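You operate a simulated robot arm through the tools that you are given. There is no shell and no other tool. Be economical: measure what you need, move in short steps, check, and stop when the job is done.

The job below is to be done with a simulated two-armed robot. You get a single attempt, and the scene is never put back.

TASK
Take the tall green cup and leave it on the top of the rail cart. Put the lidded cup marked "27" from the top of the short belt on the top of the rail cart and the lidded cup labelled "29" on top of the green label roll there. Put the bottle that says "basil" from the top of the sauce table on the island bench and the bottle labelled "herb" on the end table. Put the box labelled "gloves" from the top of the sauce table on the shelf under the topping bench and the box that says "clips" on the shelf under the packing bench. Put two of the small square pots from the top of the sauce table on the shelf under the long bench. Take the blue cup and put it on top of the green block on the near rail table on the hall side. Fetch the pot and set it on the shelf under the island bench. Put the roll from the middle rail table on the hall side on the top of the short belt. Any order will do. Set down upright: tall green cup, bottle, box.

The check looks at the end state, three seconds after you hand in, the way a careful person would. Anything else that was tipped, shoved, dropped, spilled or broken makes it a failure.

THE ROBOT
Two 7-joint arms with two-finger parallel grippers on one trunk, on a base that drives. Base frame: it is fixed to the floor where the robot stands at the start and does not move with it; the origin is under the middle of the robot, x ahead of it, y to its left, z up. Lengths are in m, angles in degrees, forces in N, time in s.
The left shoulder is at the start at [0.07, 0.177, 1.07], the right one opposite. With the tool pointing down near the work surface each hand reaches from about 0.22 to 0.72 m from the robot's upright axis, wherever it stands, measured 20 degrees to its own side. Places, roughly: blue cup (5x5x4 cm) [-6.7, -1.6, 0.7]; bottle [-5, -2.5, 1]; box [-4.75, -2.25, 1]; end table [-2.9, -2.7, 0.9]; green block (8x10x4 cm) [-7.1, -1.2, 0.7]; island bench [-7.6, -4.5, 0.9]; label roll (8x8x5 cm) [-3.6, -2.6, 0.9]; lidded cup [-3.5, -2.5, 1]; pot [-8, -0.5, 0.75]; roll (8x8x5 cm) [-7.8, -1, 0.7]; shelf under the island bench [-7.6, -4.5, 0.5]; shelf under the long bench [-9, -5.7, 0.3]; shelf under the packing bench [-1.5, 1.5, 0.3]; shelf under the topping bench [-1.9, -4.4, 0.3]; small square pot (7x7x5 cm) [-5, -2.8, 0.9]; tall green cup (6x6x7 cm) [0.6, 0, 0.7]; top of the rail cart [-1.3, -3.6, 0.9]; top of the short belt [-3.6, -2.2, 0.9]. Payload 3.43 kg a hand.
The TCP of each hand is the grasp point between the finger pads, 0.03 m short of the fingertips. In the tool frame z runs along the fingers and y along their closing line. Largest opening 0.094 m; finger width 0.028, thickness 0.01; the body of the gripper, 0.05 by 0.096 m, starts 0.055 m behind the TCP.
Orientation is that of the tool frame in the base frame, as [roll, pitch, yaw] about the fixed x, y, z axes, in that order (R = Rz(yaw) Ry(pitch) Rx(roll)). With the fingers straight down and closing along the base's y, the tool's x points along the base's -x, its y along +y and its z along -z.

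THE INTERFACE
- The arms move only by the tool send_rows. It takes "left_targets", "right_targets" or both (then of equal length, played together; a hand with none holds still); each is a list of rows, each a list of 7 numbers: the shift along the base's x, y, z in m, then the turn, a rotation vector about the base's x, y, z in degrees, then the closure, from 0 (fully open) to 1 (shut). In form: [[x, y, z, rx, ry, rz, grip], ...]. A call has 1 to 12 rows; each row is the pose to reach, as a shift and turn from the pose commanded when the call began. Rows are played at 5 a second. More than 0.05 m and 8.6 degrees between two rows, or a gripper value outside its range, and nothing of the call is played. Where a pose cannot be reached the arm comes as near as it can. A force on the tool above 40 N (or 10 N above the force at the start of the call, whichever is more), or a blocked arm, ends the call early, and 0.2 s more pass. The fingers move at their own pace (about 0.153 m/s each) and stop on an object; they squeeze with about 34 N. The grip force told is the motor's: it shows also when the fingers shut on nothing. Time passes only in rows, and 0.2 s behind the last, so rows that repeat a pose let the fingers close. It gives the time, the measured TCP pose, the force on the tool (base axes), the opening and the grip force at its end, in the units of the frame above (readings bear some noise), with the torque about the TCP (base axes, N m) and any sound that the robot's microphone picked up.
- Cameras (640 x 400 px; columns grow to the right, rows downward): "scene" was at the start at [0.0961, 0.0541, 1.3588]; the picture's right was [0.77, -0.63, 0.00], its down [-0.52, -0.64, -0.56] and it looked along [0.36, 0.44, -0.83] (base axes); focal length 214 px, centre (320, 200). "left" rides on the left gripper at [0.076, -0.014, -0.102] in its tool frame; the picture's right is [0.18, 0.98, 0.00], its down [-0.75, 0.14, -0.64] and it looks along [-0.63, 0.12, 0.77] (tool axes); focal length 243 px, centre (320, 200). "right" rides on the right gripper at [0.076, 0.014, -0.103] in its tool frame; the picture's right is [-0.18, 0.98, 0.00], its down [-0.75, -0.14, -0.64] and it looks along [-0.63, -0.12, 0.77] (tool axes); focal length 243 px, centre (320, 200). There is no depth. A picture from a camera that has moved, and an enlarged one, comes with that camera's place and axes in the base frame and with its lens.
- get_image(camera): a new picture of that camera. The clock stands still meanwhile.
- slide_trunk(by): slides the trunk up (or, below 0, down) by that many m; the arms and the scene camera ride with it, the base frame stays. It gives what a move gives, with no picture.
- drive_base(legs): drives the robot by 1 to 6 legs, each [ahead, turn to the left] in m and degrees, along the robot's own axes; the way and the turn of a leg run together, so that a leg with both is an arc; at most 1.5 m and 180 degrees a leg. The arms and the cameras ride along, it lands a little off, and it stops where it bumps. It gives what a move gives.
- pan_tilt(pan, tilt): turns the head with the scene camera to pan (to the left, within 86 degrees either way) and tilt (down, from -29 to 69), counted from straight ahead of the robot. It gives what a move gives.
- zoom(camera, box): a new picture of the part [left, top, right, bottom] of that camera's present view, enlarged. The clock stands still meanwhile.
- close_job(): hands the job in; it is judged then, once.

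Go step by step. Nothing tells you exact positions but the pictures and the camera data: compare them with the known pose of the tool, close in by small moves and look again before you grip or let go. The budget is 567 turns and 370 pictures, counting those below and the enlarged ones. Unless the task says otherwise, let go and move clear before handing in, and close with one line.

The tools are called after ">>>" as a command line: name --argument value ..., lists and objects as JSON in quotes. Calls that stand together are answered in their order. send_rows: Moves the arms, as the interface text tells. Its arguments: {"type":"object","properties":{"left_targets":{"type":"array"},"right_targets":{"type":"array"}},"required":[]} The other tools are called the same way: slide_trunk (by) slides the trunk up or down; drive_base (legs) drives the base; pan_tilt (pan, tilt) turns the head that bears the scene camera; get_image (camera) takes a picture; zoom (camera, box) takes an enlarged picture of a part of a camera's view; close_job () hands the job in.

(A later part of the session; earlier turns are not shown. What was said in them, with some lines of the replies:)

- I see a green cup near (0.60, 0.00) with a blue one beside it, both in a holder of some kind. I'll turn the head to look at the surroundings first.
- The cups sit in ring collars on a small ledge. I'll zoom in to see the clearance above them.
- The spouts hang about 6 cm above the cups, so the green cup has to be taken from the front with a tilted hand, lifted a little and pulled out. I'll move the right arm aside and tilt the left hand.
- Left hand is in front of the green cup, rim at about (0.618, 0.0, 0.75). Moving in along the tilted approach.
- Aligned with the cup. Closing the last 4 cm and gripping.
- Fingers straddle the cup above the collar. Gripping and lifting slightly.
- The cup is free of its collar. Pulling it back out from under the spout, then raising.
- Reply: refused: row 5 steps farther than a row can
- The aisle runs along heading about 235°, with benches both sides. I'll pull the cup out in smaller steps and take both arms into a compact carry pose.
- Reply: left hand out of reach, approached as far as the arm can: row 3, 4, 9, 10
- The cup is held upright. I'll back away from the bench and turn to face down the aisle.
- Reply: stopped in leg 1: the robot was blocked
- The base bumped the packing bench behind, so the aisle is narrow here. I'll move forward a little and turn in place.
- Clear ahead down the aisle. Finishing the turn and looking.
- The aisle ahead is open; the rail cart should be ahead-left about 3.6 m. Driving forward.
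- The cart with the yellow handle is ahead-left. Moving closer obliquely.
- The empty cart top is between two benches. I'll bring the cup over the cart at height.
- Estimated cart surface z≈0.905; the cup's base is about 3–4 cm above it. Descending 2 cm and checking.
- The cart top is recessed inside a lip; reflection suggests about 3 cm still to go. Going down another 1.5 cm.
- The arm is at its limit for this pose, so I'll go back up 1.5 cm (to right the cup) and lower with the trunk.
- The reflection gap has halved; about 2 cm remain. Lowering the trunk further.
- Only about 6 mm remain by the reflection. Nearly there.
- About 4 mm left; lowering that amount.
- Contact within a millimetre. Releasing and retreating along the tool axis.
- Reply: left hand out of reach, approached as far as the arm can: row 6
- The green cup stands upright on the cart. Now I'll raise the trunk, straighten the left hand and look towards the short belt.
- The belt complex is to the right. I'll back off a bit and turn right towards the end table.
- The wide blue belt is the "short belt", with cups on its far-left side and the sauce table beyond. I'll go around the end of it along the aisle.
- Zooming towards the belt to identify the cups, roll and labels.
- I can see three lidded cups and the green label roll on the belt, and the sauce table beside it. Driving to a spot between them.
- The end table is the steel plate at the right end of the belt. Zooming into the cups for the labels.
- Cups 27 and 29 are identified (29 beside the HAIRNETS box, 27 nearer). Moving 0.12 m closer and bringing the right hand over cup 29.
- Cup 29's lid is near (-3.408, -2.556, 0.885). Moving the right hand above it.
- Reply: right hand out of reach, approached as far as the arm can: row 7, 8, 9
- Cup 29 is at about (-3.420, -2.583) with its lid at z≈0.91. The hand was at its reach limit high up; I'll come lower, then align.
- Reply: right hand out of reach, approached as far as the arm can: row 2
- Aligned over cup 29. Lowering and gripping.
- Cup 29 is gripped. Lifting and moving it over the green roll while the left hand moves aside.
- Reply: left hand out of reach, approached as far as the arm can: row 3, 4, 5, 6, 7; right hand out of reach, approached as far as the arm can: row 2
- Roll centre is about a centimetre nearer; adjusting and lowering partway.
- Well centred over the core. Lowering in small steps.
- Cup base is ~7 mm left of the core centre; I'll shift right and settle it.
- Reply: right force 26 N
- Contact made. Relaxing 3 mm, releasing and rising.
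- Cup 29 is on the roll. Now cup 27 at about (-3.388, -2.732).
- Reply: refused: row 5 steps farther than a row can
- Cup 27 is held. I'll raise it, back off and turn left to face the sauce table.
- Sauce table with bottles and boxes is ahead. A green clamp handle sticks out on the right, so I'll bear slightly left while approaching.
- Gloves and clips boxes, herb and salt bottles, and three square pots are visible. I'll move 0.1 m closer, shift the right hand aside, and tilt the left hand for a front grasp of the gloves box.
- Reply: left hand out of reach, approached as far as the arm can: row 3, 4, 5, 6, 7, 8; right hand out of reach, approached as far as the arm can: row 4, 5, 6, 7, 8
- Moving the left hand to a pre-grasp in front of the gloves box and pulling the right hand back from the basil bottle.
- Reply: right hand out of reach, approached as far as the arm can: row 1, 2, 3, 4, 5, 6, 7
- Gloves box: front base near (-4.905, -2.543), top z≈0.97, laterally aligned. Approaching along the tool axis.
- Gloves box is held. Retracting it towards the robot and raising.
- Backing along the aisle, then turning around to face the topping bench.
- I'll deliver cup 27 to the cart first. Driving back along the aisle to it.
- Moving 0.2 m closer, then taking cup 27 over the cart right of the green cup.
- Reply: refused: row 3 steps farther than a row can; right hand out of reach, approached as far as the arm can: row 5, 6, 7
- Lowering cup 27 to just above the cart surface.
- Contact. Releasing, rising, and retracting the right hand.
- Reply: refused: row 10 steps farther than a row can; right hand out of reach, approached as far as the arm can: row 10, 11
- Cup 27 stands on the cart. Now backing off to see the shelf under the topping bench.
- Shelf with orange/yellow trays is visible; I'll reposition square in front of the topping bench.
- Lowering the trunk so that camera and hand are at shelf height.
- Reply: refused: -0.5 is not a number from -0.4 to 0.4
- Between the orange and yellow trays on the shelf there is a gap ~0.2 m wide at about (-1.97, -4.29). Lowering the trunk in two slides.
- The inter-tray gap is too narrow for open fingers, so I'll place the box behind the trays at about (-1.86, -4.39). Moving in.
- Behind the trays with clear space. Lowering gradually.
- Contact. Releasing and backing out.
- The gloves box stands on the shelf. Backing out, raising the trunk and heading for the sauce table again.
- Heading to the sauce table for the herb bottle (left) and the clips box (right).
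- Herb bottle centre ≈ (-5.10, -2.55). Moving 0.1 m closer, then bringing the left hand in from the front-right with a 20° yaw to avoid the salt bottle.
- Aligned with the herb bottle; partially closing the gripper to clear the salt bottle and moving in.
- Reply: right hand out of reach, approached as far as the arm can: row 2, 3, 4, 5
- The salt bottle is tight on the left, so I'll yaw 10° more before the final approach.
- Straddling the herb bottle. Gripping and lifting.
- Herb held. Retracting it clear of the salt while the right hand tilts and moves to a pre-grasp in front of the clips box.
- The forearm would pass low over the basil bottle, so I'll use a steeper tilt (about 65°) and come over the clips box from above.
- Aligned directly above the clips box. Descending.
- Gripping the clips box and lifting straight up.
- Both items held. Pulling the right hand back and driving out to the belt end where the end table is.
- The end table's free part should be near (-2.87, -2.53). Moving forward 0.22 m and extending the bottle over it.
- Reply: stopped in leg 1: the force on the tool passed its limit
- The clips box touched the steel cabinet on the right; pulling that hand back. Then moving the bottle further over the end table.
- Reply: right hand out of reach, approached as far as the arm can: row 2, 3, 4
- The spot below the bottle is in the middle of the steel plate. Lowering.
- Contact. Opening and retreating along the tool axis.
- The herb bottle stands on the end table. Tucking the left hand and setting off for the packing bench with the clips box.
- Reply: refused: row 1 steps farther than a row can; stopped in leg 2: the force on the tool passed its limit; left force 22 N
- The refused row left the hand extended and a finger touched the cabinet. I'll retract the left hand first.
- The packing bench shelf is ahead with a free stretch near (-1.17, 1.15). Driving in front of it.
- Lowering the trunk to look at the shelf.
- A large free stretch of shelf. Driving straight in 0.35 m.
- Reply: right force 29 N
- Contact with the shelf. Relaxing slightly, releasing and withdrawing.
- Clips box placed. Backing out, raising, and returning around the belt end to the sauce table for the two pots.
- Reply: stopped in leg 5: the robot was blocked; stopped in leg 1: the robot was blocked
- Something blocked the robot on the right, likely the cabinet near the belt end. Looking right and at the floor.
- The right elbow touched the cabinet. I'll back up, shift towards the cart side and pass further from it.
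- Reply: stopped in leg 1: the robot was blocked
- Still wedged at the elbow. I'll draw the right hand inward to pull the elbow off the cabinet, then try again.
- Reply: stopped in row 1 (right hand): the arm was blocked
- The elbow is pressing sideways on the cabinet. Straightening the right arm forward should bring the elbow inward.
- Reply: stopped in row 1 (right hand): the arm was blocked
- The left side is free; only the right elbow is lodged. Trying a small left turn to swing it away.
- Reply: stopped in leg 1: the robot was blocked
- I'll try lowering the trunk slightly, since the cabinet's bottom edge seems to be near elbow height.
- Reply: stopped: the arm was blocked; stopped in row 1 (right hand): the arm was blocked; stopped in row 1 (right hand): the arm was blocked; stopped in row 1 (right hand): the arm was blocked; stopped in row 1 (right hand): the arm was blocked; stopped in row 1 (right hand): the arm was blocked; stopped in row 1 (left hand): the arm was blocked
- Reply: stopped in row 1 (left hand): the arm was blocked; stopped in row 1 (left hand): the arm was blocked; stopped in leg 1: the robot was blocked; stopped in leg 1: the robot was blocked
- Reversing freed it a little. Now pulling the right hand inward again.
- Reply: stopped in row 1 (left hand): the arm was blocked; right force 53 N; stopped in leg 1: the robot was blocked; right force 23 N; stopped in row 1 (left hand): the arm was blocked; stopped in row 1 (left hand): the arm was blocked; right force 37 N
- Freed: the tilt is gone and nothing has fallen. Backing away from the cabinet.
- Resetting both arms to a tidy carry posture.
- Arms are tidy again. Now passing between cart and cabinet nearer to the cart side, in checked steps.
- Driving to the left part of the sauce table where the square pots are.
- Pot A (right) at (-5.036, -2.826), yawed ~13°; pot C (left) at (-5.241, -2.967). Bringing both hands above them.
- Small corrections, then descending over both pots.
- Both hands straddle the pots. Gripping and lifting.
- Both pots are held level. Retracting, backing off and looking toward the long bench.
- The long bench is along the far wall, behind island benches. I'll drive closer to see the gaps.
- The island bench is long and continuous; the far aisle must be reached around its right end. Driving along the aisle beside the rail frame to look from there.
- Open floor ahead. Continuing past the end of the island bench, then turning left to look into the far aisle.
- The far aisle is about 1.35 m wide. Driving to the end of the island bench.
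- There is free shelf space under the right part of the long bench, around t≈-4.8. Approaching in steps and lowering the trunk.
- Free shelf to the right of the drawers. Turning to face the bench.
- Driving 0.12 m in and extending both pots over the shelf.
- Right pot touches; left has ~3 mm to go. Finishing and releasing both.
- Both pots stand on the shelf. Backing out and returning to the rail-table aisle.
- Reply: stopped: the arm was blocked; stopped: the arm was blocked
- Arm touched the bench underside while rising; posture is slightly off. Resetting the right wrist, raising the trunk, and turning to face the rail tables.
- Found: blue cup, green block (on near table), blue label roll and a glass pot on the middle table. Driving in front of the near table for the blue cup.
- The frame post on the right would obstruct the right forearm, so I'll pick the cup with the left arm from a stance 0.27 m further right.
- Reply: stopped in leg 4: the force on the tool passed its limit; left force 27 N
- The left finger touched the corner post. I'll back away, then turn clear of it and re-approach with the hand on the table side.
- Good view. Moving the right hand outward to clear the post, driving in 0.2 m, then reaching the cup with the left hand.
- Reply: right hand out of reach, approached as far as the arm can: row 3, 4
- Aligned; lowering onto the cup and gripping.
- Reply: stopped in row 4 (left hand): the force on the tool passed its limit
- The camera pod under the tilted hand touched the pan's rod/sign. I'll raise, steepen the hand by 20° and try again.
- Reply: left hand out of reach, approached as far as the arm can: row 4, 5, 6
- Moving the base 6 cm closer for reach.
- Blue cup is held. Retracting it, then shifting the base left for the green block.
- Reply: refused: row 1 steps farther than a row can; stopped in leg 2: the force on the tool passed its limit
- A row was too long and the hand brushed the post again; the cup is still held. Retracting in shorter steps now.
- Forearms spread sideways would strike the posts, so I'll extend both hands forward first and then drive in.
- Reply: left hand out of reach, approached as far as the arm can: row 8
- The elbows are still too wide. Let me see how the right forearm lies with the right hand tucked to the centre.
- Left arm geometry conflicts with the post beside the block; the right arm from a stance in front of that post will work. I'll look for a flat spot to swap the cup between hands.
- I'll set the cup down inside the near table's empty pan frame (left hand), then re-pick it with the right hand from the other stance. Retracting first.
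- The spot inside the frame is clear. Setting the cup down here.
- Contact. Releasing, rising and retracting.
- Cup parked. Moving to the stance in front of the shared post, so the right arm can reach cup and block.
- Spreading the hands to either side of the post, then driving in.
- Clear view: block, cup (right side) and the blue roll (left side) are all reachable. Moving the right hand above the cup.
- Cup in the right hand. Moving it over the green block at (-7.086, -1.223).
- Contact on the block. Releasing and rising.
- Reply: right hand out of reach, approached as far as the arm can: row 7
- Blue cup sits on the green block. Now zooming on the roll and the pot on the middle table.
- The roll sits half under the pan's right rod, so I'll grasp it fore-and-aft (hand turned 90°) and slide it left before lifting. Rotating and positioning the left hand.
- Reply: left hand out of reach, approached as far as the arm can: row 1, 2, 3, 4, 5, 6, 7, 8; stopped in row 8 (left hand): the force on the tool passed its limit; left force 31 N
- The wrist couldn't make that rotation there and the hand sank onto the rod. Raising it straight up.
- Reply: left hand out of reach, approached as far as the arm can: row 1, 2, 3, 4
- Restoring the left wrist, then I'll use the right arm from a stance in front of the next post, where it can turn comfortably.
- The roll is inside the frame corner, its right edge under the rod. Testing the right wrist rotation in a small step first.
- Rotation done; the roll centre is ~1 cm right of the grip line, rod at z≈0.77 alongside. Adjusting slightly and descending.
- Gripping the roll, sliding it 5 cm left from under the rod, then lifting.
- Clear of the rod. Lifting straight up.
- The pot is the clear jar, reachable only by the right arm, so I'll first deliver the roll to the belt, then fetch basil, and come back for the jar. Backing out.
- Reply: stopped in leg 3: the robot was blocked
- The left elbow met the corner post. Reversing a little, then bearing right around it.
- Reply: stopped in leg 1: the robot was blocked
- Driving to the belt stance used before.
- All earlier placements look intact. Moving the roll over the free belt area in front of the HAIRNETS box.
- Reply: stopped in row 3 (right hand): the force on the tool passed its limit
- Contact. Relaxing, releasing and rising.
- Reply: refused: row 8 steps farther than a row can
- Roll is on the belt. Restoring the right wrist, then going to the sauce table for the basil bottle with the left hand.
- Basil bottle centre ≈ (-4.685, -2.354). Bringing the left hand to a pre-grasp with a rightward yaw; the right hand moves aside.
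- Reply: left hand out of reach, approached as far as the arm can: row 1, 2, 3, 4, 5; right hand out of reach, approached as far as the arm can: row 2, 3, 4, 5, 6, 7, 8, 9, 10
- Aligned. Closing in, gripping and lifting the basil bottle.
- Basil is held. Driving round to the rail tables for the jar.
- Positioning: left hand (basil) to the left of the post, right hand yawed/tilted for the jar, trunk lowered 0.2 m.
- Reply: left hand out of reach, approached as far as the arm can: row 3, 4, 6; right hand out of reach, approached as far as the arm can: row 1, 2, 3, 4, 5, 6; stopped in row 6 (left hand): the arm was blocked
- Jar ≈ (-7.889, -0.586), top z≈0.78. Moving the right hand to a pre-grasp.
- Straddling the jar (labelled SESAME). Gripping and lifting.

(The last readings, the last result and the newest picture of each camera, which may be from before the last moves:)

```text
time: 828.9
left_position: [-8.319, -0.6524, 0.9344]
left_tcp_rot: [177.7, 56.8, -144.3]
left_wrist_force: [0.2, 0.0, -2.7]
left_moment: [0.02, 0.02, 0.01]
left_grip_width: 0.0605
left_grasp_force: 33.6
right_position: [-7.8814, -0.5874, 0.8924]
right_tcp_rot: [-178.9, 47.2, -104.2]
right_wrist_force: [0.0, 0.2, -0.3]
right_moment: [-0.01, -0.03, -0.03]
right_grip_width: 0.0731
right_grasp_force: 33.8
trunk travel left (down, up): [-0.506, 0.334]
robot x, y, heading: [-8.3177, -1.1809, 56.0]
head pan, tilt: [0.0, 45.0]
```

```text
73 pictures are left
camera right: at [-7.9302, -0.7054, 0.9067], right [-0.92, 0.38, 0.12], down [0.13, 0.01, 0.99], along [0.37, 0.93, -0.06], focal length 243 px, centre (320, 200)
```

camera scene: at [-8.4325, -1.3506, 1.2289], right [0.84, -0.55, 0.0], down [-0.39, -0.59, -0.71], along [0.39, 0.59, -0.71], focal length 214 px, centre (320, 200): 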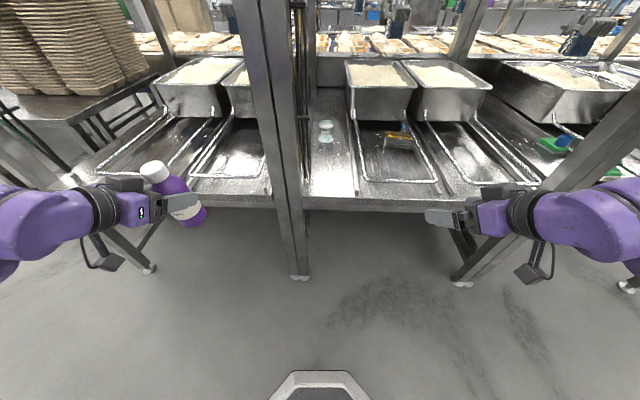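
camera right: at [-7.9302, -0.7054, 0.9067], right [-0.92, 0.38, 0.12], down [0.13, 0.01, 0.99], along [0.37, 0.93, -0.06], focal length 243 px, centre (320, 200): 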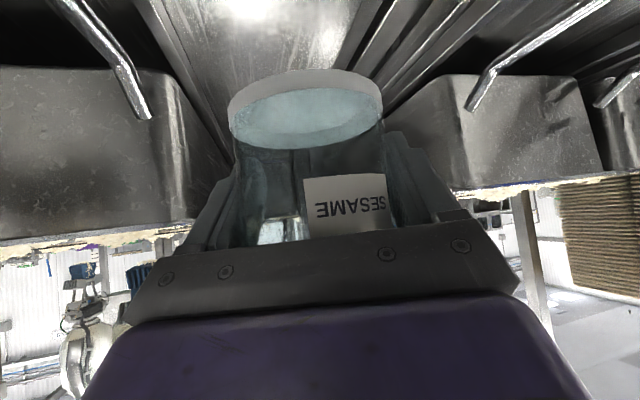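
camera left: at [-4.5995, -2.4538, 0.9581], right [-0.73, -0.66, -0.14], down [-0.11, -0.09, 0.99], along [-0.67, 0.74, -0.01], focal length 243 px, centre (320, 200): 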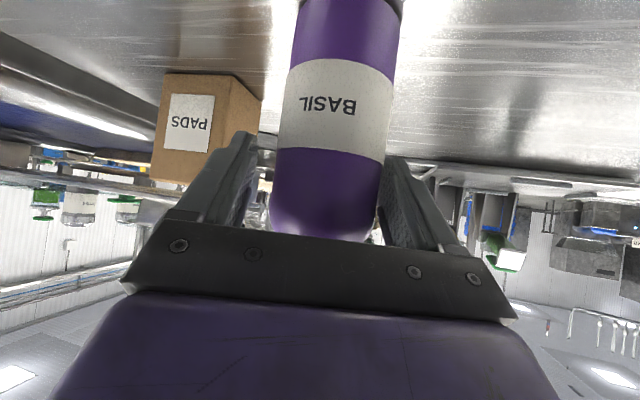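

The jar is held. Retracting, backing out and heading for the right end of the island bench.

>>> send_rows --right_targets '[[-0.004, -0.04, 0.01, 0, 0, 0, 1], [-0.008, -0.08, 0.02, 0, 0, 0, 1], [-0.012, -0.12, 0.03, 0, 0, 0, 1], [-0.016, -0.16, 0.04, 0, 0, 0, 1], [-0.02, -0.2, 0.05, 0, 0, 0, 1], [-0.024, -0.24, 0.05, 0, 0, 0, 1], [-0.028, -0.28, 0.05, 0, 0, 0, 1], [-0.032, -0.32, 0.05, 0, 0, 0, 1], [-0.036, -0.355, 0.05, 0, 0, 0, 1]]'

>>> drive_base --legs '[[-0.34, 0]]'

>>> slide_trunk --by 0.2

>>> drive_base --legs '[[0, -85], [0, -85.5], [1.05, 0], [1.05, 0], [0, 79]]'

>>> pan_tilt --pan 0 --tilt 35

>>> get_image --camera "scene"

```text
time: 830.9
left_position: [-8.3198, -0.6518, 0.9345]
left_tcp_rot: [177.7, 56.8, -144.3]
left_wrist_force: [0.2, -0.1, -2.3]
left_moment: [-0.01, 0.05, 0.02]
left_grip_width: 0.0603
left_grasp_force: 34.4
right_position: [-7.9178, -0.9426, 0.938]
right_tcp_rot: [-179.0, 47.2, -104.4]
right_wrist_force: [-0.1, -1.0, -0.3]
right_moment: [0.03, -0.03, 0.03]
right_grip_width: 0.0727
right_grasp_force: 33.3
trunk travel left (down, up): [-0.506, 0.334]
robot x, y, heading: [-8.3215, -1.1785, 55.8]
head pan, tilt: [0.0, 45.0]
```

```text
time: 833.2
left_position: [-8.5115, -0.9373, 0.9349]
left_tcp_rot: [177.8, 56.8, -144.7]
left_wrist_force: [-0.5, 0.6, -3.1]
left_moment: [-0.03, 0.04, 0.0]
left_grip_width: 0.0605
left_grasp_force: 33.7
right_position: [-8.1139, -1.2306, 0.9378]
right_tcp_rot: [-178.9, 47.2, -104.7]
right_wrist_force: [-0.1, -1.2, -0.2]
right_moment: [-0.02, -0.02, 0.02]
right_grip_width: 0.0727
right_grasp_force: 34.1
trunk travel left (down, up): [-0.506, 0.334]
robot x, y, heading: [-8.5124, -1.4697, 55.1]
head pan, tilt: [0.0, 45.0]
```

```text
time: 835.4
left_position: [-8.5123, -0.9372, 1.1337]
left_tcp_rot: [177.9, 56.8, -144.7]
left_wrist_force: [1.0, -0.3, -3.3]
left_moment: [-0.02, 0.04, 0.01]
left_grip_width: 0.0604
left_grasp_force: 34.2
right_position: [-8.113, -1.2304, 1.1377]
right_tcp_rot: [-179.0, 47.2, -104.8]
right_wrist_force: [-0.1, 0.5, -1.1]
right_moment: [0.02, 0.0, 0.0]
right_grip_width: 0.0725
right_grasp_force: 34.1
trunk travel left (down, up): [-0.706, 0.134]
robot x, y, heading: [-8.511, -1.4633, 55.0]
head pan, tilt: [0.0, 45.0]
```

```text
time: 856.4
left_position: [-8.7882, -3.4318, 1.1336]
left_tcp_rot: [178.0, 56.6, 126.3]
left_wrist_force: [0.3, 0.2, -3.5]
left_moment: [0.04, 0.03, -0.01]
left_grip_width: 0.0604
left_grasp_force: 34.2
right_position: [-9.0749, -3.835, 1.1385]
right_tcp_rot: [-179.0, 47.1, 166.1]
right_wrist_force: [-0.4, 0.0, -0.9]
right_moment: [0.02, -0.03, -0.01]
right_grip_width: 0.0722
right_grasp_force: 33.8
trunk travel left (down, up): [-0.706, 0.134]
robot x, y, heading: [-9.3177, -3.4357, -33.8]
head pan, tilt: [0.0, 45.0]
```

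```text
time: 857.1
left_position: [-8.7874, -3.4303, 1.1342]
left_tcp_rot: [177.9, 56.7, 126.2]
left_wrist_force: [-0.6, -0.3, -2.6]
left_moment: [0.04, 0.01, 0.0]
left_grip_width: 0.0604
left_grasp_force: 34.5
right_position: [-9.0731, -3.8356, 1.1373]
right_tcp_rot: [-178.9, 47.1, 166.0]
right_wrist_force: [0.3, 0.6, -0.6]
right_moment: [0.01, 0.0, 0.0]
right_grip_width: 0.072
right_grasp_force: 34.0
trunk travel left (down, up): [-0.706, 0.134]
robot x, y, heading: [-9.3165, -3.4325, -33.6]
head pan, tilt: [0.0, 35.0]
```

```text
72 pictures are left
camera scene: at [-9.2011, -3.5146, 1.4436], right [-0.56, -0.83, 0.0], down [-0.48, 0.32, -0.82], along [0.68, -0.45, -0.57], focal length 214 px, centre (320, 200)
```

scene: 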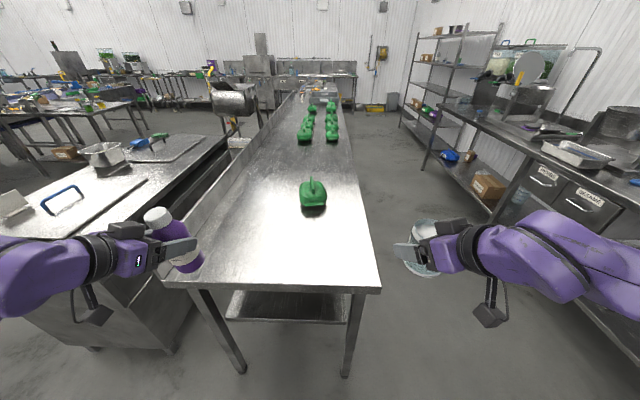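

Great view of the island bench end. Moving closer, straightening the bottle and bringing it over the bench top.

>>> drive_base --legs '[[0.12, 0]]'

>>> send_rows --left_targets '[[0.012, -0.037, 0, 1.2, 1.2, -0.4, 1], [0.024, -0.073, 0, 2.4, 2.5, -0.8, 1], [0.036, -0.11, 0, 3.5, 3.7, -1.2, 1], [0.047, -0.147, -0.01, 4.7, 4.9, -1.6, 1], [0.059, -0.183, -0.03, 4.7, 4.9, -1.6, 1], [0.071, -0.22, -0.06, 4.7, 4.9, -1.6, 1], [0.071, -0.22, -0.1, 4.7, 4.9, -1.6, 1], [0.071, -0.22, -0.13, 4.7, 4.9, -1.6, 1], [0.071, -0.22, -0.13, 4.7, 4.9, -1.6, 1]]'

>>> zoom --camera "scene" --box '[180, 150, 400, 320]'

```text
time: 858.4
left_position: [-8.6869, -3.4991, 1.1341]
left_tcp_rot: [178.0, 56.7, 126.1]
left_wrist_force: [0.1, 1.4, -3.2]
left_moment: [0.05, 0.04, -0.05]
left_grip_width: 0.0604
left_grasp_force: 33.8
right_position: [-8.9725, -3.9026, 1.1378]
right_tcp_rot: [-178.9, 47.1, 166.2]
right_wrist_force: [0.1, 0.3, -0.3]
right_moment: [0.0, 0.0, -0.02]
right_grip_width: 0.0718
right_grasp_force: 33.9
trunk travel left (down, up): [-0.706, 0.134]
robot x, y, heading: [-9.2165, -3.5073, -33.5]
head pan, tilt: [0.0, 35.0]
```

```text
time: 860.4
left_position: [-8.6142, -3.7204, 1.0023]
left_tcp_rot: [179.8, 50.0, 126.2]
left_wrist_force: [0.0, 0.5, -3.5]
left_moment: [0.04, 0.03, 0.01]
left_grip_width: 0.0603
left_grasp_force: 34.3
right_position: [-8.9726, -3.904, 1.138]
right_tcp_rot: [-179.1, 47.1, 165.9]
right_wrist_force: [-0.2, 0.6, 0.0]
right_moment: [0.03, -0.02, 0.01]
right_grip_width: 0.0719
right_grasp_force: 34.0
trunk travel left (down, up): [-0.706, 0.134]
robot x, y, heading: [-9.217, -3.5054, -33.7]
head pan, tilt: [0.0, 35.0]
```

```text
2.35 times, centred on (290, 235) of scene
camera zoom: at [-9.0993, -3.5834, 1.4436], right [-0.56, -0.83, 0.0], down [-0.48, 0.32, -0.82], along [0.68, -0.45, -0.57], focal length 505 px, centre (391, 118)
```

zoom: 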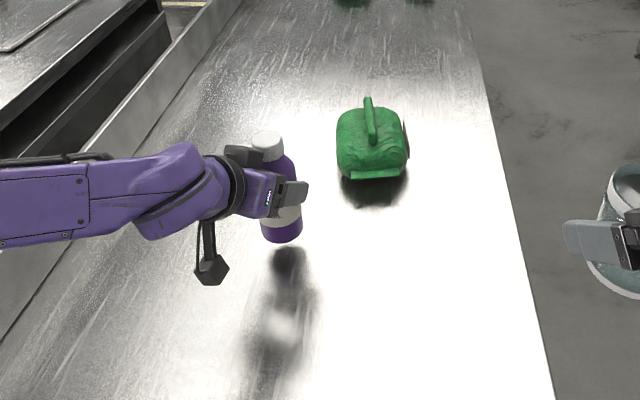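

>>> send_rows --left_targets '[[0, 0, -0.02, 0, 0, 0, 1], [0, 0, -0.04, 0, 0, 0, 1], [0, 0, -0.04, 0, 0, 0, 1]]'

>>> zoom --camera "scene" --box '[250, 190, 330, 270]'

```text
time: 861.2
left_position: [-8.6155, -3.7211, 0.9713]
left_tcp_rot: [179.6, 50.7, 126.1]
left_wrist_force: [5.7, -4.8, 29.6]
left_moment: [-0.09, -0.19, 0.06]
left_grip_width: 0.0606
left_grasp_force: 33.9
right_position: [-8.9751, -3.9029, 1.1386]
right_tcp_rot: [-179.0, 47.3, 166.0]
right_wrist_force: [0.2, -0.3, -1.1]
right_moment: [0.0, -0.02, -0.02]
right_grip_width: 0.0723
right_grasp_force: 33.7
trunk travel left (down, up): [-0.706, 0.134]
robot x, y, heading: [-9.2142, -3.5054, -33.7]
head pan, tilt: [0.0, 35.0]
```

```text
5.00 times, centred on (290, 230) of scene
camera zoom: at [-9.1025, -3.5822, 1.4445], right [-0.56, -0.83, 0.0], down [-0.48, 0.32, -0.82], along [0.68, -0.46, -0.57], focal length 1072 px, centre (470, 50)
```

zoom: 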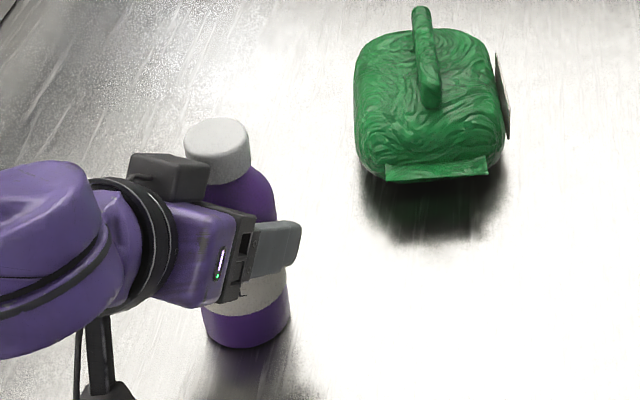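

Bottle is on the bench (33 N). Easing off and releasing.

>>> send_rows --left_targets '[[0, 0, 0.004, 0, 0, 0, 1], [0, 0, 0.008, 0, 0, 0, 1], [0, 0, 0.008, 0, 0, 0, 1]]'

```text
time: 862.0
left_position: [-8.6158, -3.7193, 0.9702]
left_tcp_rot: [179.8, 49.7, 126.1]
left_wrist_force: [0.4, -2.3, 7.0]
left_moment: [-0.14, -0.12, -0.05]
left_grip_width: 0.0604
left_grasp_force: 34.3
right_position: [-8.9734, -3.9038, 1.1377]
right_tcp_rot: [-178.9, 47.2, 166.0]
right_wrist_force: [1.3, -0.5, -1.6]
right_moment: [0.02, -0.02, 0.02]
right_grip_width: 0.0718
right_grasp_force: 34.0
trunk travel left (down, up): [-0.706, 0.134]
robot x, y, heading: [-9.2168, -3.502, -33.6]
head pan, tilt: [0.0, 35.0]
```

>>> send_rows --left_targets '[[0, 0, 0.0, 0, 0, 0, 0.6], [0, 0, 0.0, 0, 0, 0, 0.1], [0, 0, 0, 0, 0, 0, 0], [-0.012, 0.016, 0.017, 0, 0, 0, 0], [-0.026, 0.036, 0.037, 0, 0, 0, 0], [-0.042, 0.057, 0.06, 0, 0, 0, 0], [-0.059, 0.08, 0.084, 0, 0, 0, 0], [-0.08, 0.105, 0.11, 0, 0, 0, 0], [-0.09, 0.14, 0.13, 0, 0, 0, 0]]'

>>> zoom --camera "scene" --box '[160, 140, 420, 320]'

```text
time: 864.0
left_position: [-8.7035, -3.5781, 1.1008]
left_tcp_rot: [179.9, 50.2, 126.2]
left_wrist_force: [-0.4, -0.5, -0.1]
left_moment: [0.02, 0.0, 0.0]
left_grip_width: 0.0939
left_grasp_force: 0.1
right_position: [-8.9726, -3.9014, 1.139]
right_tcp_rot: [-178.8, 47.2, 166.2]
right_wrist_force: [0.7, -0.1, 0.4]
right_moment: [-0.02, -0.03, -0.01]
right_grip_width: 0.0718
right_grasp_force: 34.0
trunk travel left (down, up): [-0.706, 0.134]
robot x, y, heading: [-9.2156, -3.5039, -33.4]
head pan, tilt: [0.0, 35.0]
```

```text
2.22 times, centred on (290, 230) of scene
camera zoom: at [-9.0989, -3.5803, 1.4438], right [-0.55, -0.83, 0.0], down [-0.48, 0.32, -0.82], along [0.68, -0.46, -0.57], focal length 477 px, centre (387, 133)
```

zoom: 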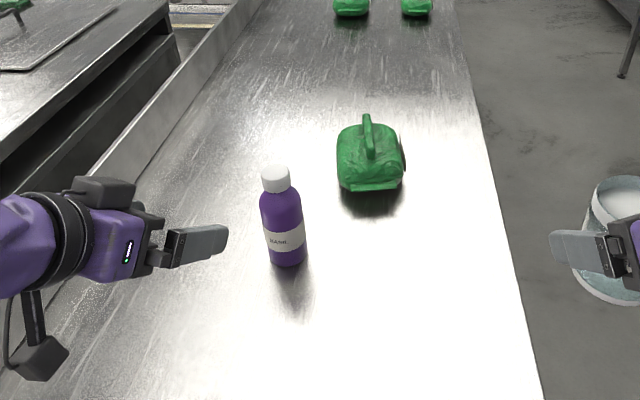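

Basil stands on the island bench. Backing 8 cm and lowering the trunk for the shelf below.

>>> drive_base --legs '[[-0.08, 0]]'

>>> slide_trunk --by -0.4

>>> slide_trunk --by -0.1

>>> get_image --camera "scene"

```text
time: 865.0
left_position: [-8.7727, -3.5358, 1.1005]
left_tcp_rot: [179.9, 50.0, 126.1]
left_wrist_force: [-0.2, 0.5, -0.2]
left_moment: [0.01, -0.02, 0.0]
left_grip_width: 0.0943
left_grasp_force: 0.0
right_position: [-9.0411, -3.858, 1.1371]
right_tcp_rot: [-179.0, 47.2, 165.9]
right_wrist_force: [-0.7, 0.2, -0.5]
right_moment: [0.01, -0.01, 0.0]
right_grip_width: 0.0723
right_grasp_force: 34.1
trunk travel left (down, up): [-0.706, 0.134]
robot x, y, heading: [-9.2846, -3.4566, -34.0]
head pan, tilt: [0.0, 35.0]
```

```text
time: 867.0
left_position: [-8.7726, -3.5344, 0.9096]
left_tcp_rot: [178.9, 51.4, 125.2]
left_wrist_force: [-5.8, 4.4, 8.9]
left_moment: [0.31, -0.22, 0.37]
left_grip_width: 0.0932
left_grasp_force: 0.1
right_position: [-9.0423, -3.8567, 0.9376]
right_tcp_rot: [-179.0, 47.3, 166.0]
right_wrist_force: [-0.7, -0.3, 0.6]
right_moment: [0.01, 0.01, 0.01]
right_grip_width: 0.0718
right_grasp_force: 34.1
trunk travel left (down, up): [-0.505, 0.335]
robot x, y, heading: [-9.2852, -3.4543, -33.5]
head pan, tilt: [0.0, 35.0]
stopped: the force on the tool passed its limit (the readings are from after the stop); the commanded pose is now the measured one
```

```text
time: 867.5
left_position: [-8.7713, -3.5353, 0.9083]
left_tcp_rot: [177.5, 52.8, 124.0]
left_wrist_force: [-10.7, 5.8, 15.1]
left_moment: [0.39, -0.41, 0.53]
left_grip_width: 0.0912
left_grasp_force: 0.1
right_position: [-9.0423, -3.8554, 0.9283]
right_tcp_rot: [-179.0, 47.2, 166.1]
right_wrist_force: [0.3, 0.7, -0.2]
right_moment: [-0.01, 0.0, -0.01]
right_grip_width: 0.0721
right_grasp_force: 33.6
trunk travel left (down, up): [-0.496, 0.344]
robot x, y, heading: [-9.2862, -3.456, -33.9]
head pan, tilt: [0.0, 35.0]
stopped: the force on the tool passed its limit (the readings are from after the stop); the commanded pose is now the measured one
```

```text
68 pictures are left
camera scene: at [-9.1707, -3.5349, 1.2336], right [-0.55, -0.83, 0.0], down [-0.48, 0.32, -0.82], along [0.68, -0.45, -0.57], focal length 214 px, centre (320, 200)
```

scene: 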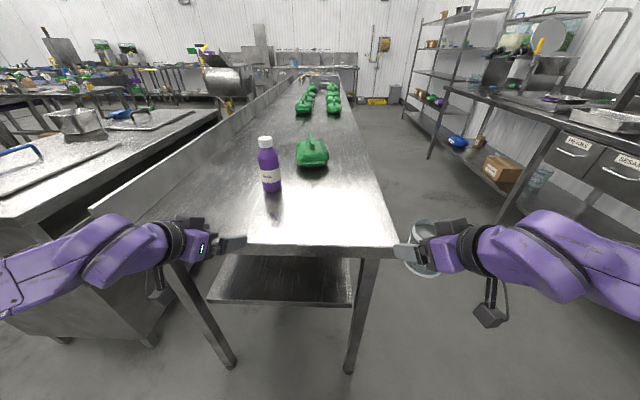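

The left fingers touched the bench edge. Lifting and retracting the left hand, then continuing down.

>>> send_rows --left_targets '[[0, 0, 0.03, 0, 0, 0, 0], [0, 0, 0.06, 0, 0, 0, 0], [-0.03, 0.02, 0.07, 0, 0, 0, 0], [-0.06, 0.04, 0.07, 0, 0, 0, 0], [-0.09, 0.06, 0.07, 0, 0, 0, 0], [-0.12, 0.08, 0.07, 0, 0, 0, 0]]'

```text
time: 868.9
left_position: [-8.8646, -3.4647, 1.0076]
left_tcp_rot: [177.8, 52.2, 124.2]
left_wrist_force: [-1.3, 0.1, 0.2]
left_moment: [-0.01, -0.01, 0.02]
left_grip_width: 0.0941
left_grasp_force: 0.0
left hand out of reach, approached as far as the arm can: row 5, 6
right_position: [-9.0415, -3.8572, 0.9272]
right_tcp_rot: [-179.0, 47.2, 166.1]
right_wrist_force: [0.2, -0.3, -1.1]
right_moment: [-0.01, -0.01, -0.02]
right_grip_width: 0.072
right_grasp_force: 34.3
trunk travel left (down, up): [-0.496, 0.344]
robot x, y, heading: [-9.2814, -3.4605, -33.3]
head pan, tilt: [0.0, 35.0]
```

>>> slide_trunk --by -0.3

>>> get_image --camera "scene"

```text
time: 871.9
left_position: [-8.8638, -3.4667, 0.7083]
left_tcp_rot: [177.9, 52.1, 124.5]
left_wrist_force: [0.3, 0.1, -0.2]
left_moment: [0.01, -0.03, 0.02]
left_grip_width: 0.0939
left_grasp_force: 0.0
right_position: [-9.0416, -3.8585, 0.6269]
right_tcp_rot: [-179.0, 47.1, 166.0]
right_wrist_force: [0.9, 0.3, -0.2]
right_moment: [-0.03, -0.02, -0.02]
right_grip_width: 0.0721
right_grasp_force: 34.2
trunk travel left (down, up): [-0.196, 0.644]
robot x, y, heading: [-9.285, -3.4588, -33.9]
head pan, tilt: [0.0, 35.0]
```

```text
67 pictures are left
camera scene: at [-9.1678, -3.5371, 0.9334], right [-0.56, -0.83, 0.0], down [-0.48, 0.32, -0.82], along [0.68, -0.45, -0.57], focal length 214 px, centre (320, 200)
```

scene: 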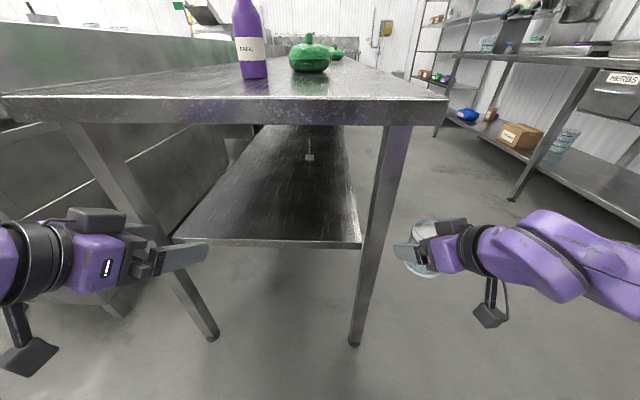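

Shelf is clearly visible and empty near the end. Moving the jar left past the leg, then forward over the shelf.

>>> send_rows --right_targets '[[0.02, 0.03, 0, 0, 0, 0, 1], [0.041, 0.061, 0, 0, 0, 0, 1], [0.062, 0.092, 0, 0, 0, 0, 1], [0.082, 0.122, 0, 0, 0, 0, 1], [0.103, 0.153, 0, 0, 0, 0, 1], [0.123, 0.183, 0, 0, 0, 0, 1], [0.157, 0.16, 0, 0, 0, 0, 1], [0.191, 0.137, 0, 0, 0, 0, 1], [0.225, 0.115, 0, 0, 0, 0, 1], [0.259, 0.092, 0, 0, 0, 0, 1], [0.293, 0.069, 0, 0, 0, 0, 1], [0.327, 0.046, 0, 0, 0, 0, 1]]'

>>> get_image --camera "scene"

>>> get_image --camera "right"

```text
time: 874.5
left_position: [-8.8723, -3.4587, 0.7124]
left_tcp_rot: [177.5, 53.1, 124.1]
left_wrist_force: [0.5, 0.4, -0.3]
left_moment: [0.0, -0.01, 0.0]
left_grip_width: 0.0939
left_grasp_force: 0.1
right_position: [-8.7207, -3.7984, 0.6351]
right_tcp_rot: [-178.0, 47.7, 167.5]
right_wrist_force: [0.5, -0.9, -1.0]
right_moment: [0.04, 0.02, 0.04]
right_grip_width: 0.0721
right_grasp_force: 34.4
trunk travel left (down, up): [-0.196, 0.644]
robot x, y, heading: [-9.2854, -3.4571, -33.9]
head pan, tilt: [0.0, 35.0]
```

```text
66 pictures are left
camera scene: at [-9.1789, -3.5272, 0.9351], right [-0.56, -0.83, 0.0], down [-0.47, 0.31, -0.83], along [0.69, -0.46, -0.56], focal length 214 px, centre (320, 200)
```

scene: 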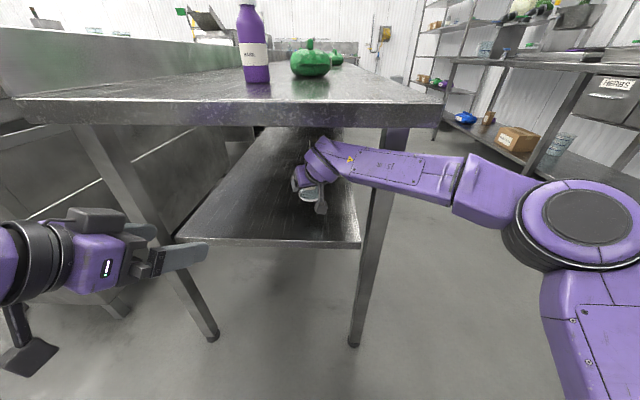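

```text
65 pictures are left
camera right: at [-8.8416, -3.7526, 0.6473], right [0.36, 0.93, 0.11], down [0.0, -0.12, 0.99], along [0.93, -0.35, -0.05], focal length 243 px, centre (320, 200)
```

right: 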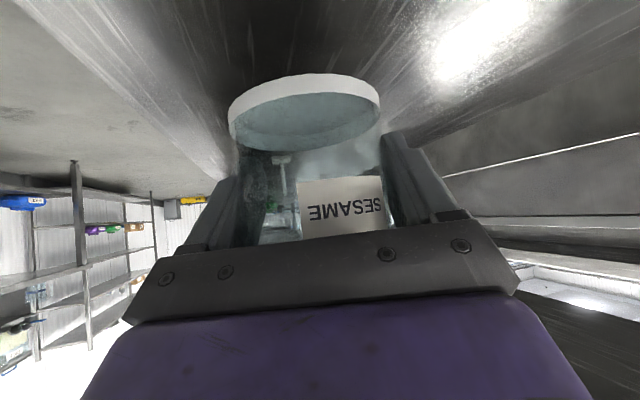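

The forearm is just touching the bench leg; pulling back 3 cm to relieve it before lowering.

>>> send_rows --right_targets '[[-0.012, 0.01, 0, 0, 0, 0, 1], [-0.024, 0.02, 0, 0, 0, 0, 1], [-0.024, 0.02, 0, 0, 0, 0, 1]]'

>>> zoom --camera "scene" --box '[240, 110, 440, 270]'

```text
time: 875.3
left_position: [-8.8629, -3.466, 0.7065]
left_tcp_rot: [177.9, 52.2, 124.3]
left_wrist_force: [0.1, -0.8, 0.2]
left_moment: [0.02, 0.01, 0.0]
left_grip_width: 0.0937
left_grasp_force: 0.1
right_position: [-8.7362, -3.7956, 0.6257]
right_tcp_rot: [-179.1, 47.1, 165.6]
right_wrist_force: [-0.4, -1.3, 0.0]
right_moment: [-0.01, -0.04, -0.01]
right_grip_width: 0.0719
right_grasp_force: 34.0
trunk travel left (down, up): [-0.196, 0.644]
robot x, y, heading: [-9.2822, -3.4602, -34.0]
head pan, tilt: [0.0, 35.0]
```

```text
2.50 times, centred on (340, 190) of scene
camera zoom: at [-9.167, -3.5377, 0.9334], right [-0.56, -0.83, 0.0], down [-0.48, 0.32, -0.82], along [0.68, -0.46, -0.57], focal length 536 px, centre (270, 225)
```

zoom: 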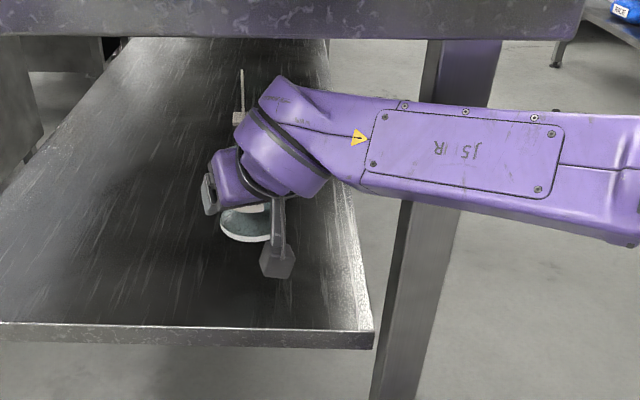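

>>> slide_trunk --by -0.045

>>> zoom --camera "right" --box '[200, 20, 420, 220]'

>>> zoom --camera "scene" --box '[290, 150, 370, 230]'

```text
time: 876.2
left_position: [-8.8643, -3.4659, 0.6635]
left_tcp_rot: [177.9, 52.3, 124.3]
left_wrist_force: [0.0, -0.3, -0.9]
left_moment: [0.0, 0.0, -0.01]
left_grip_width: 0.0943
left_grasp_force: 0.0
right_position: [-8.7381, -3.7933, 0.5813]
right_tcp_rot: [-179.1, 47.1, 166.0]
right_wrist_force: [0.5, -0.3, -0.4]
right_moment: [-0.01, -0.01, -0.01]
right_grip_width: 0.072
right_grasp_force: 34.1
trunk travel left (down, up): [-0.151, 0.689]
robot x, y, heading: [-9.2832, -3.4604, -33.8]
head pan, tilt: [0.0, 35.0]
```

```text
2.00 times, centred on (310, 120) of right
camera zoom: at [-8.8569, -3.7465, 0.5951], right [0.37, 0.92, 0.12], down [0.01, -0.14, 0.99], along [0.93, -0.37, -0.06], focal length 485 px, centre (340, 360)
```

zoom: 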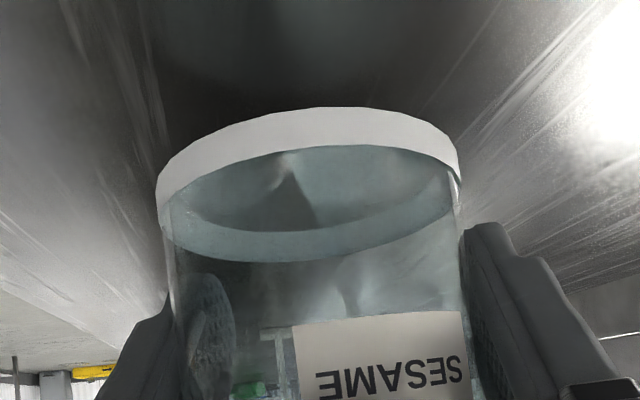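

```text
5.00 times, centred on (330, 190) of scene
camera zoom: at [-9.1678, -3.5369, 0.8884], right [-0.56, -0.83, 0.0], down [-0.48, 0.32, -0.82], along [0.68, -0.45, -0.57], focal length 1072 px, centre (270, 250)
```

zoom: 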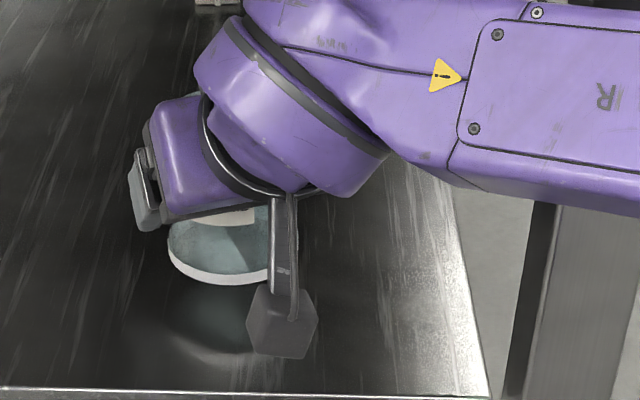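

>>> slide_trunk --by -0.014

>>> zoom --camera "scene" --box '[290, 150, 370, 230]'

```text
time: 876.8
left_position: [-8.8637, -3.4654, 0.6487]
left_tcp_rot: [177.9, 52.3, 124.5]
left_wrist_force: [0.5, -0.1, -0.6]
left_moment: [0.03, 0.0, 0.02]
left_grip_width: 0.094
left_grasp_force: 0.1
right_position: [-8.7367, -3.7946, 0.5667]
right_tcp_rot: [-179.0, 47.2, 166.1]
right_wrist_force: [0.3, 0.0, -0.3]
right_moment: [-0.01, -0.01, 0.04]
right_grip_width: 0.0718
right_grasp_force: 34.0
trunk travel left (down, up): [-0.137, 0.703]
robot x, y, heading: [-9.2825, -3.4583, -33.7]
head pan, tilt: [0.0, 35.0]
```

```text
5.00 times, centred on (330, 190) of scene
camera zoom: at [-9.1677, -3.5369, 0.8744], right [-0.56, -0.83, 0.0], down [-0.48, 0.32, -0.82], along [0.68, -0.45, -0.57], focal length 1072 px, centre (270, 250)
```

zoom: 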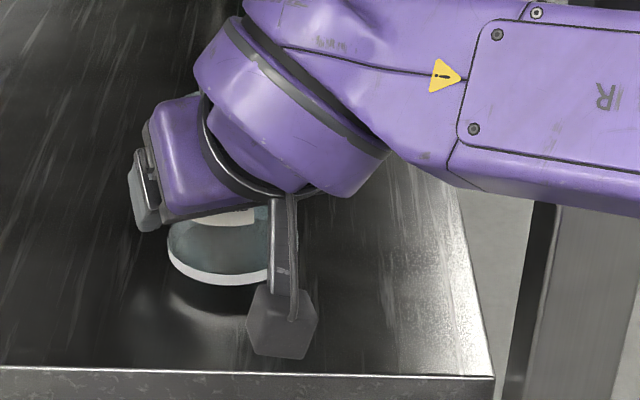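

>>> slide_trunk --by -0.006

>>> slide_trunk --by -0.003

>>> zoom --camera "scene" --box '[290, 150, 370, 230]'

```text
time: 877.3
left_position: [-8.8644, -3.465, 0.6429]
left_tcp_rot: [177.9, 52.2, 124.4]
left_wrist_force: [0.8, -0.1, -0.2]
left_moment: [0.0, 0.0, -0.01]
left_grip_width: 0.0943
left_grasp_force: 0.1
right_position: [-8.7362, -3.7929, 0.5606]
right_tcp_rot: [-179.0, 47.0, 166.1]
right_wrist_force: [-0.9, 0.1, -0.9]
right_moment: [0.02, 0.0, -0.01]
right_grip_width: 0.0721
right_grasp_force: 33.8
trunk travel left (down, up): [-0.131, 0.709]
robot x, y, heading: [-9.2816, -3.4604, -33.6]
head pan, tilt: [0.0, 35.0]
```

```text
time: 877.9
left_position: [-8.8631, -3.4661, 0.6413]
left_tcp_rot: [177.9, 52.2, 124.4]
left_wrist_force: [-0.2, 0.0, 0.2]
left_moment: [0.0, 0.02, -0.01]
left_grip_width: 0.094
left_grasp_force: 0.0
right_position: [-8.7365, -3.7931, 0.5583]
right_tcp_rot: [-179.0, 47.3, 166.0]
right_wrist_force: [0.8, 0.0, 1.3]
right_moment: [0.08, 0.0, -0.07]
right_grip_width: 0.0719
right_grasp_force: 33.7
trunk travel left (down, up): [-0.128, 0.712]
robot x, y, heading: [-9.2854, -3.4574, -33.8]
head pan, tilt: [0.0, 35.0]
```

```text
5.00 times, centred on (330, 190) of scene
camera zoom: at [-9.1677, -3.5369, 0.8654], right [-0.56, -0.83, 0.0], down [-0.48, 0.32, -0.82], along [0.68, -0.45, -0.57], focal length 1072 px, centre (270, 250)
```

zoom: 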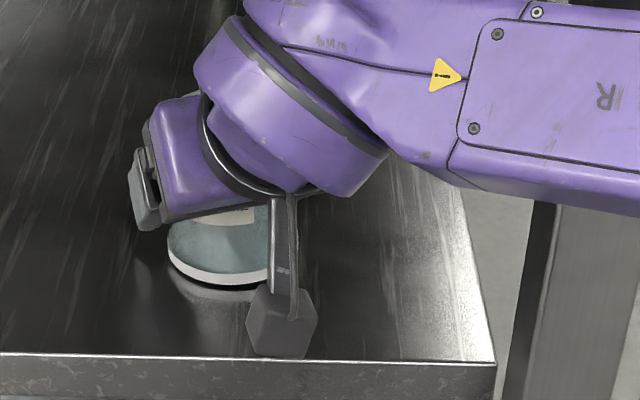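

Contact. Releasing and withdrawing along the tool axis, then out past the leg.

>>> send_rows --right_targets '[[0, 0, 0, 0, 0, 0, 0.6], [0, 0, 0, 0, 0, 0, 0.0], [0, 0, 0, 0, 0, 0, 0], [-0.021, 0.005, 0.02, 0, 0, 0, 0], [-0.046, 0.011, 0.043, 0, 0, 0, 0], [-0.071, 0.018, 0.068, 0, 0, 0, 0], [-0.105, 0.035, 0.08, 0, 0, 0, 0], [-0.138, 0.057, 0.08, 0, 0, 0, 0], [-0.171, 0.079, 0.08, 0, 0, 0, 0], [-0.2, 0.1, 0.08, 0, 0, 0, 0]]'

>>> get_image --camera "scene"

```text
time: 880.0
left_position: [-8.8637, -3.4664, 0.6412]
left_tcp_rot: [177.9, 52.2, 124.4]
left_wrist_force: [-0.5, 0.6, -0.1]
left_moment: [-0.03, 0.02, 0.0]
left_grip_width: 0.0937
left_grasp_force: 0.0
right_position: [-8.9359, -3.6939, 0.6394]
right_tcp_rot: [-179.0, 47.1, 165.9]
right_wrist_force: [-0.2, -0.1, -0.5]
right_moment: [0.01, 0.04, -0.01]
right_grip_width: 0.094
right_grasp_force: 0.0
trunk travel left (down, up): [-0.128, 0.712]
robot x, y, heading: [-9.2832, -3.4601, -33.6]
head pan, tilt: [0.0, 35.0]
```

```text
59 pictures are left
camera scene: at [-9.1676, -3.537, 0.8654], right [-0.56, -0.83, 0.0], down [-0.48, 0.32, -0.82], along [0.68, -0.45, -0.57], focal length 214 px, centre (320, 200)
```

scene: 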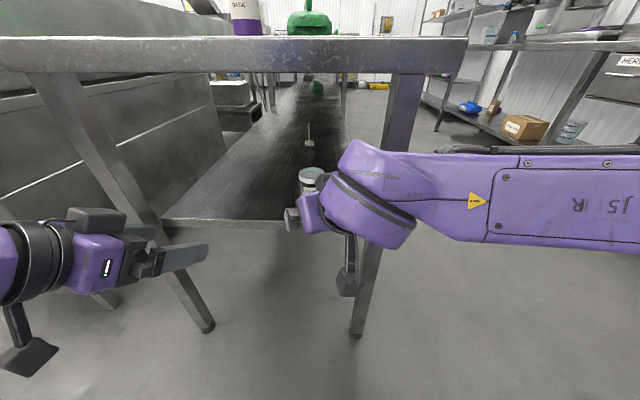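

Backing off and verifying the jar and the long bench.

>>> drive_base --legs '[[-0.35, 0]]'

>>> zoom --camera "scene" --box '[220, 60, 420, 240]'

>>> slide_trunk --by 0.4

>>> pan_tilt --pan -55 --tilt 25

>>> get_image --camera "scene"

```text
time: 882.3
left_position: [-9.1494, -3.2755, 0.6395]
left_tcp_rot: [177.9, 52.2, 123.9]
left_wrist_force: [-1.3, -0.6, 0.1]
left_moment: [-0.02, -0.02, -0.01]
left_grip_width: 0.0936
left_grasp_force: 0.1
right_position: [-9.2246, -3.5049, 0.6404]
right_tcp_rot: [-179.0, 47.1, 165.6]
right_wrist_force: [0.2, -0.3, 0.8]
right_moment: [-0.02, -0.01, 0.01]
right_grip_width: 0.0939
right_grasp_force: 0.0
trunk travel left (down, up): [-0.128, 0.712]
robot x, y, heading: [-9.5687, -3.2645, -34.1]
head pan, tilt: [0.0, 35.0]
```

```text
2.22 times, centred on (320, 150) of scene
camera zoom: at [-9.4545, -3.3453, 0.8654], right [-0.56, -0.83, 0.0], down [-0.47, 0.32, -0.82], along [0.68, -0.46, -0.57], focal length 477 px, centre (320, 311)
```

zoom: 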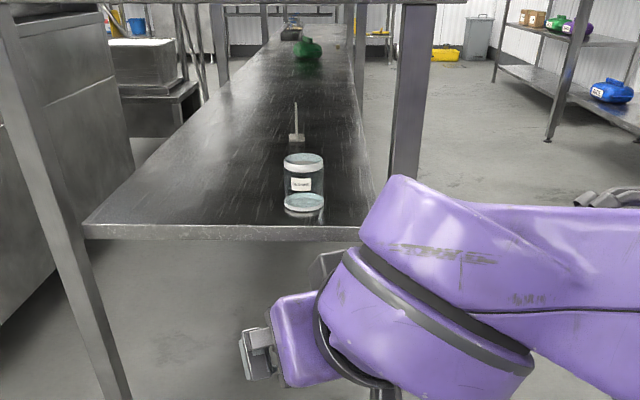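

```text
time: 886.1
left_position: [-9.15, -3.2773, 1.0397]
left_tcp_rot: [177.9, 52.2, 123.8]
left_wrist_force: [-0.1, -0.7, 0.2]
left_moment: [0.02, -0.01, 0.02]
left_grip_width: 0.0938
left_grasp_force: 0.1
right_position: [-9.2235, -3.505, 1.0408]
right_tcp_rot: [-179.0, 47.1, 165.4]
right_wrist_force: [0.9, 0.0, -0.6]
right_moment: [0.01, -0.01, -0.04]
right_grip_width: 0.0939
right_grasp_force: 0.0
trunk travel left (down, up): [-0.528, 0.312]
robot x, y, heading: [-9.5696, -3.2622, -34.4]
head pan, tilt: [0.0, 35.0]
```

```text
time: 887.4
left_position: [-9.1501, -3.2769, 1.0409]
left_tcp_rot: [177.9, 52.2, 123.8]
left_wrist_force: [-0.4, 0.8, -0.4]
left_moment: [-0.01, 0.0, -0.01]
left_grip_width: 0.0939
left_grasp_force: 0.0
right_position: [-9.2244, -3.5037, 1.0404]
right_tcp_rot: [-179.0, 47.0, 165.5]
right_wrist_force: [0.6, 0.4, 0.0]
right_moment: [0.0, 0.01, 0.04]
right_grip_width: 0.0939
right_grasp_force: 0.0
trunk travel left (down, up): [-0.528, 0.312]
robot x, y, heading: [-9.5705, -3.266, -34.2]
head pan, tilt: [-55.0, 25.0]
```

```text
57 pictures are left
camera scene: at [-9.526, -3.3879, 1.2811], right [-1.0, -0.01, 0.0], down [-0.01, 0.42, -0.91], along [0.01, -0.91, -0.42], focal length 214 px, centre (320, 200)
```

scene: 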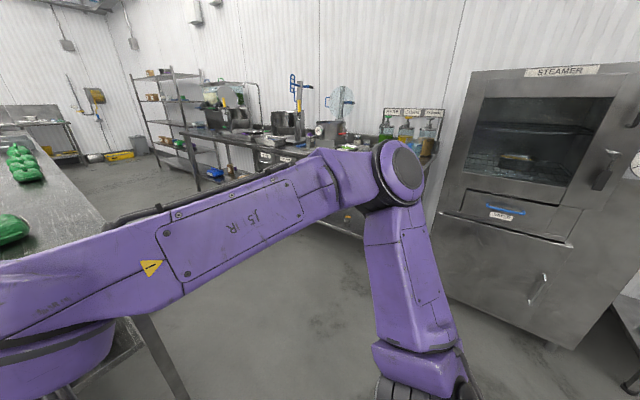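

>>> zoom --camera "scene" --box '[220, 90, 460, 250]'

```text
2.50 times, centred on (340, 170) of scene
camera zoom: at [-9.526, -3.3879, 1.2811], right [-1.0, -0.01, 0.0], down [-0.01, 0.42, -0.91], along [0.01, -0.91, -0.42], focal length 536 px, centre (270, 275)
```

zoom: 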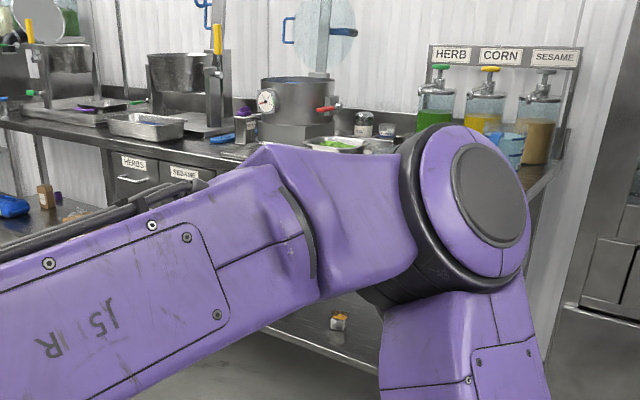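

One blue item by the dispensers may be tipped; turning to get an unobstructed look.

>>> drive_base --legs '[[0, -60]]'

>>> pan_tilt --pan 0 --tilt 25

>>> get_image --camera "scene"

```text
time: 890.5
left_position: [-9.3781, -3.64, 1.0407]
left_tcp_rot: [177.8, 52.3, 62.5]
left_wrist_force: [-1.0, 0.3, 0.5]
left_moment: [-0.03, 0.01, -0.02]
left_grip_width: 0.0944
left_grasp_force: 0.0
right_position: [-9.6131, -3.6836, 1.0404]
right_tcp_rot: [-179.0, 47.1, 104.0]
right_wrist_force: [0.2, 0.2, -0.5]
right_moment: [-0.01, -0.02, 0.0]
right_grip_width: 0.0941
right_grasp_force: 0.1
trunk travel left (down, up): [-0.528, 0.312]
robot x, y, heading: [-9.5703, -3.2663, -95.8]
head pan, tilt: [-55.0, 25.0]
```

```text
time: 891.7
left_position: [-9.3783, -3.6399, 1.0402]
left_tcp_rot: [177.8, 52.3, 62.5]
left_wrist_force: [0.1, 0.3, -0.3]
left_moment: [0.0, -0.01, 0.01]
left_grip_width: 0.0939
left_grasp_force: 0.0
right_position: [-9.6137, -3.6835, 1.0408]
right_tcp_rot: [-179.0, 47.1, 104.0]
right_wrist_force: [0.1, -0.4, 0.0]
right_moment: [0.02, -0.01, 0.0]
right_grip_width: 0.0943
right_grasp_force: 0.1
trunk travel left (down, up): [-0.528, 0.312]
robot x, y, heading: [-9.5725, -3.2712, -95.8]
head pan, tilt: [0.0, 25.0]
```

```text
55 pictures are left
camera scene: at [-9.5826, -3.4092, 1.2811], right [-1.0, 0.1, 0.0], down [0.04, 0.42, -0.91], along [-0.09, -0.9, -0.42], focal length 214 px, centre (320, 200)
```

scene: 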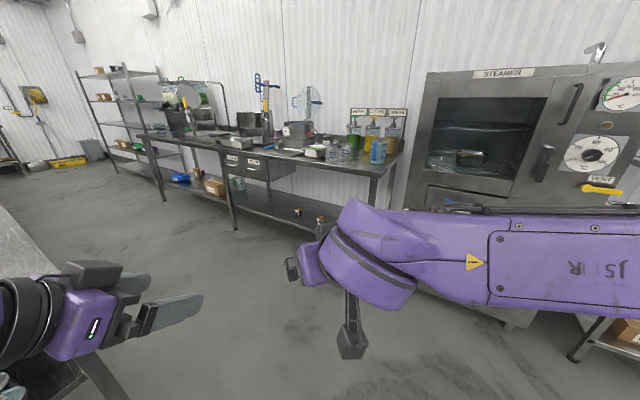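

>>> zoom --camera "scene" --box '[220, 90, 420, 240]'

```text
2.67 times, centred on (320, 165) of scene
camera zoom: at [-9.5826, -3.4092, 1.2811], right [-1.0, 0.1, 0.0], down [0.04, 0.42, -0.91], along [-0.09, -0.9, -0.42], focal length 572 px, centre (320, 293)
```

zoom: 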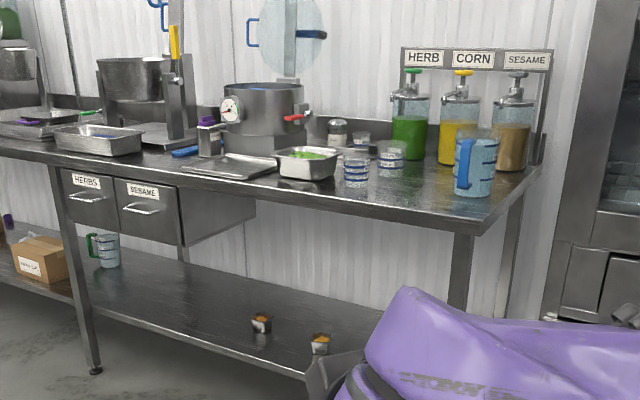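

Everything I can see is upright and in place: the two pots are on the long-bench shelf, and the jar and basil are at the island. Both hands are empty and clear, so I'm handing in.

>>> close_job

```text
The job is handed in.
```

I finished every item in the task and handed the job in, with both hands empty and clear. The arms bumped a few fixtures along the way (the steel cabinet by the belt, rail-table posts and rods, bench edges); I saw nothing tipped or displaced, but I did not re-check every spot afterwards.
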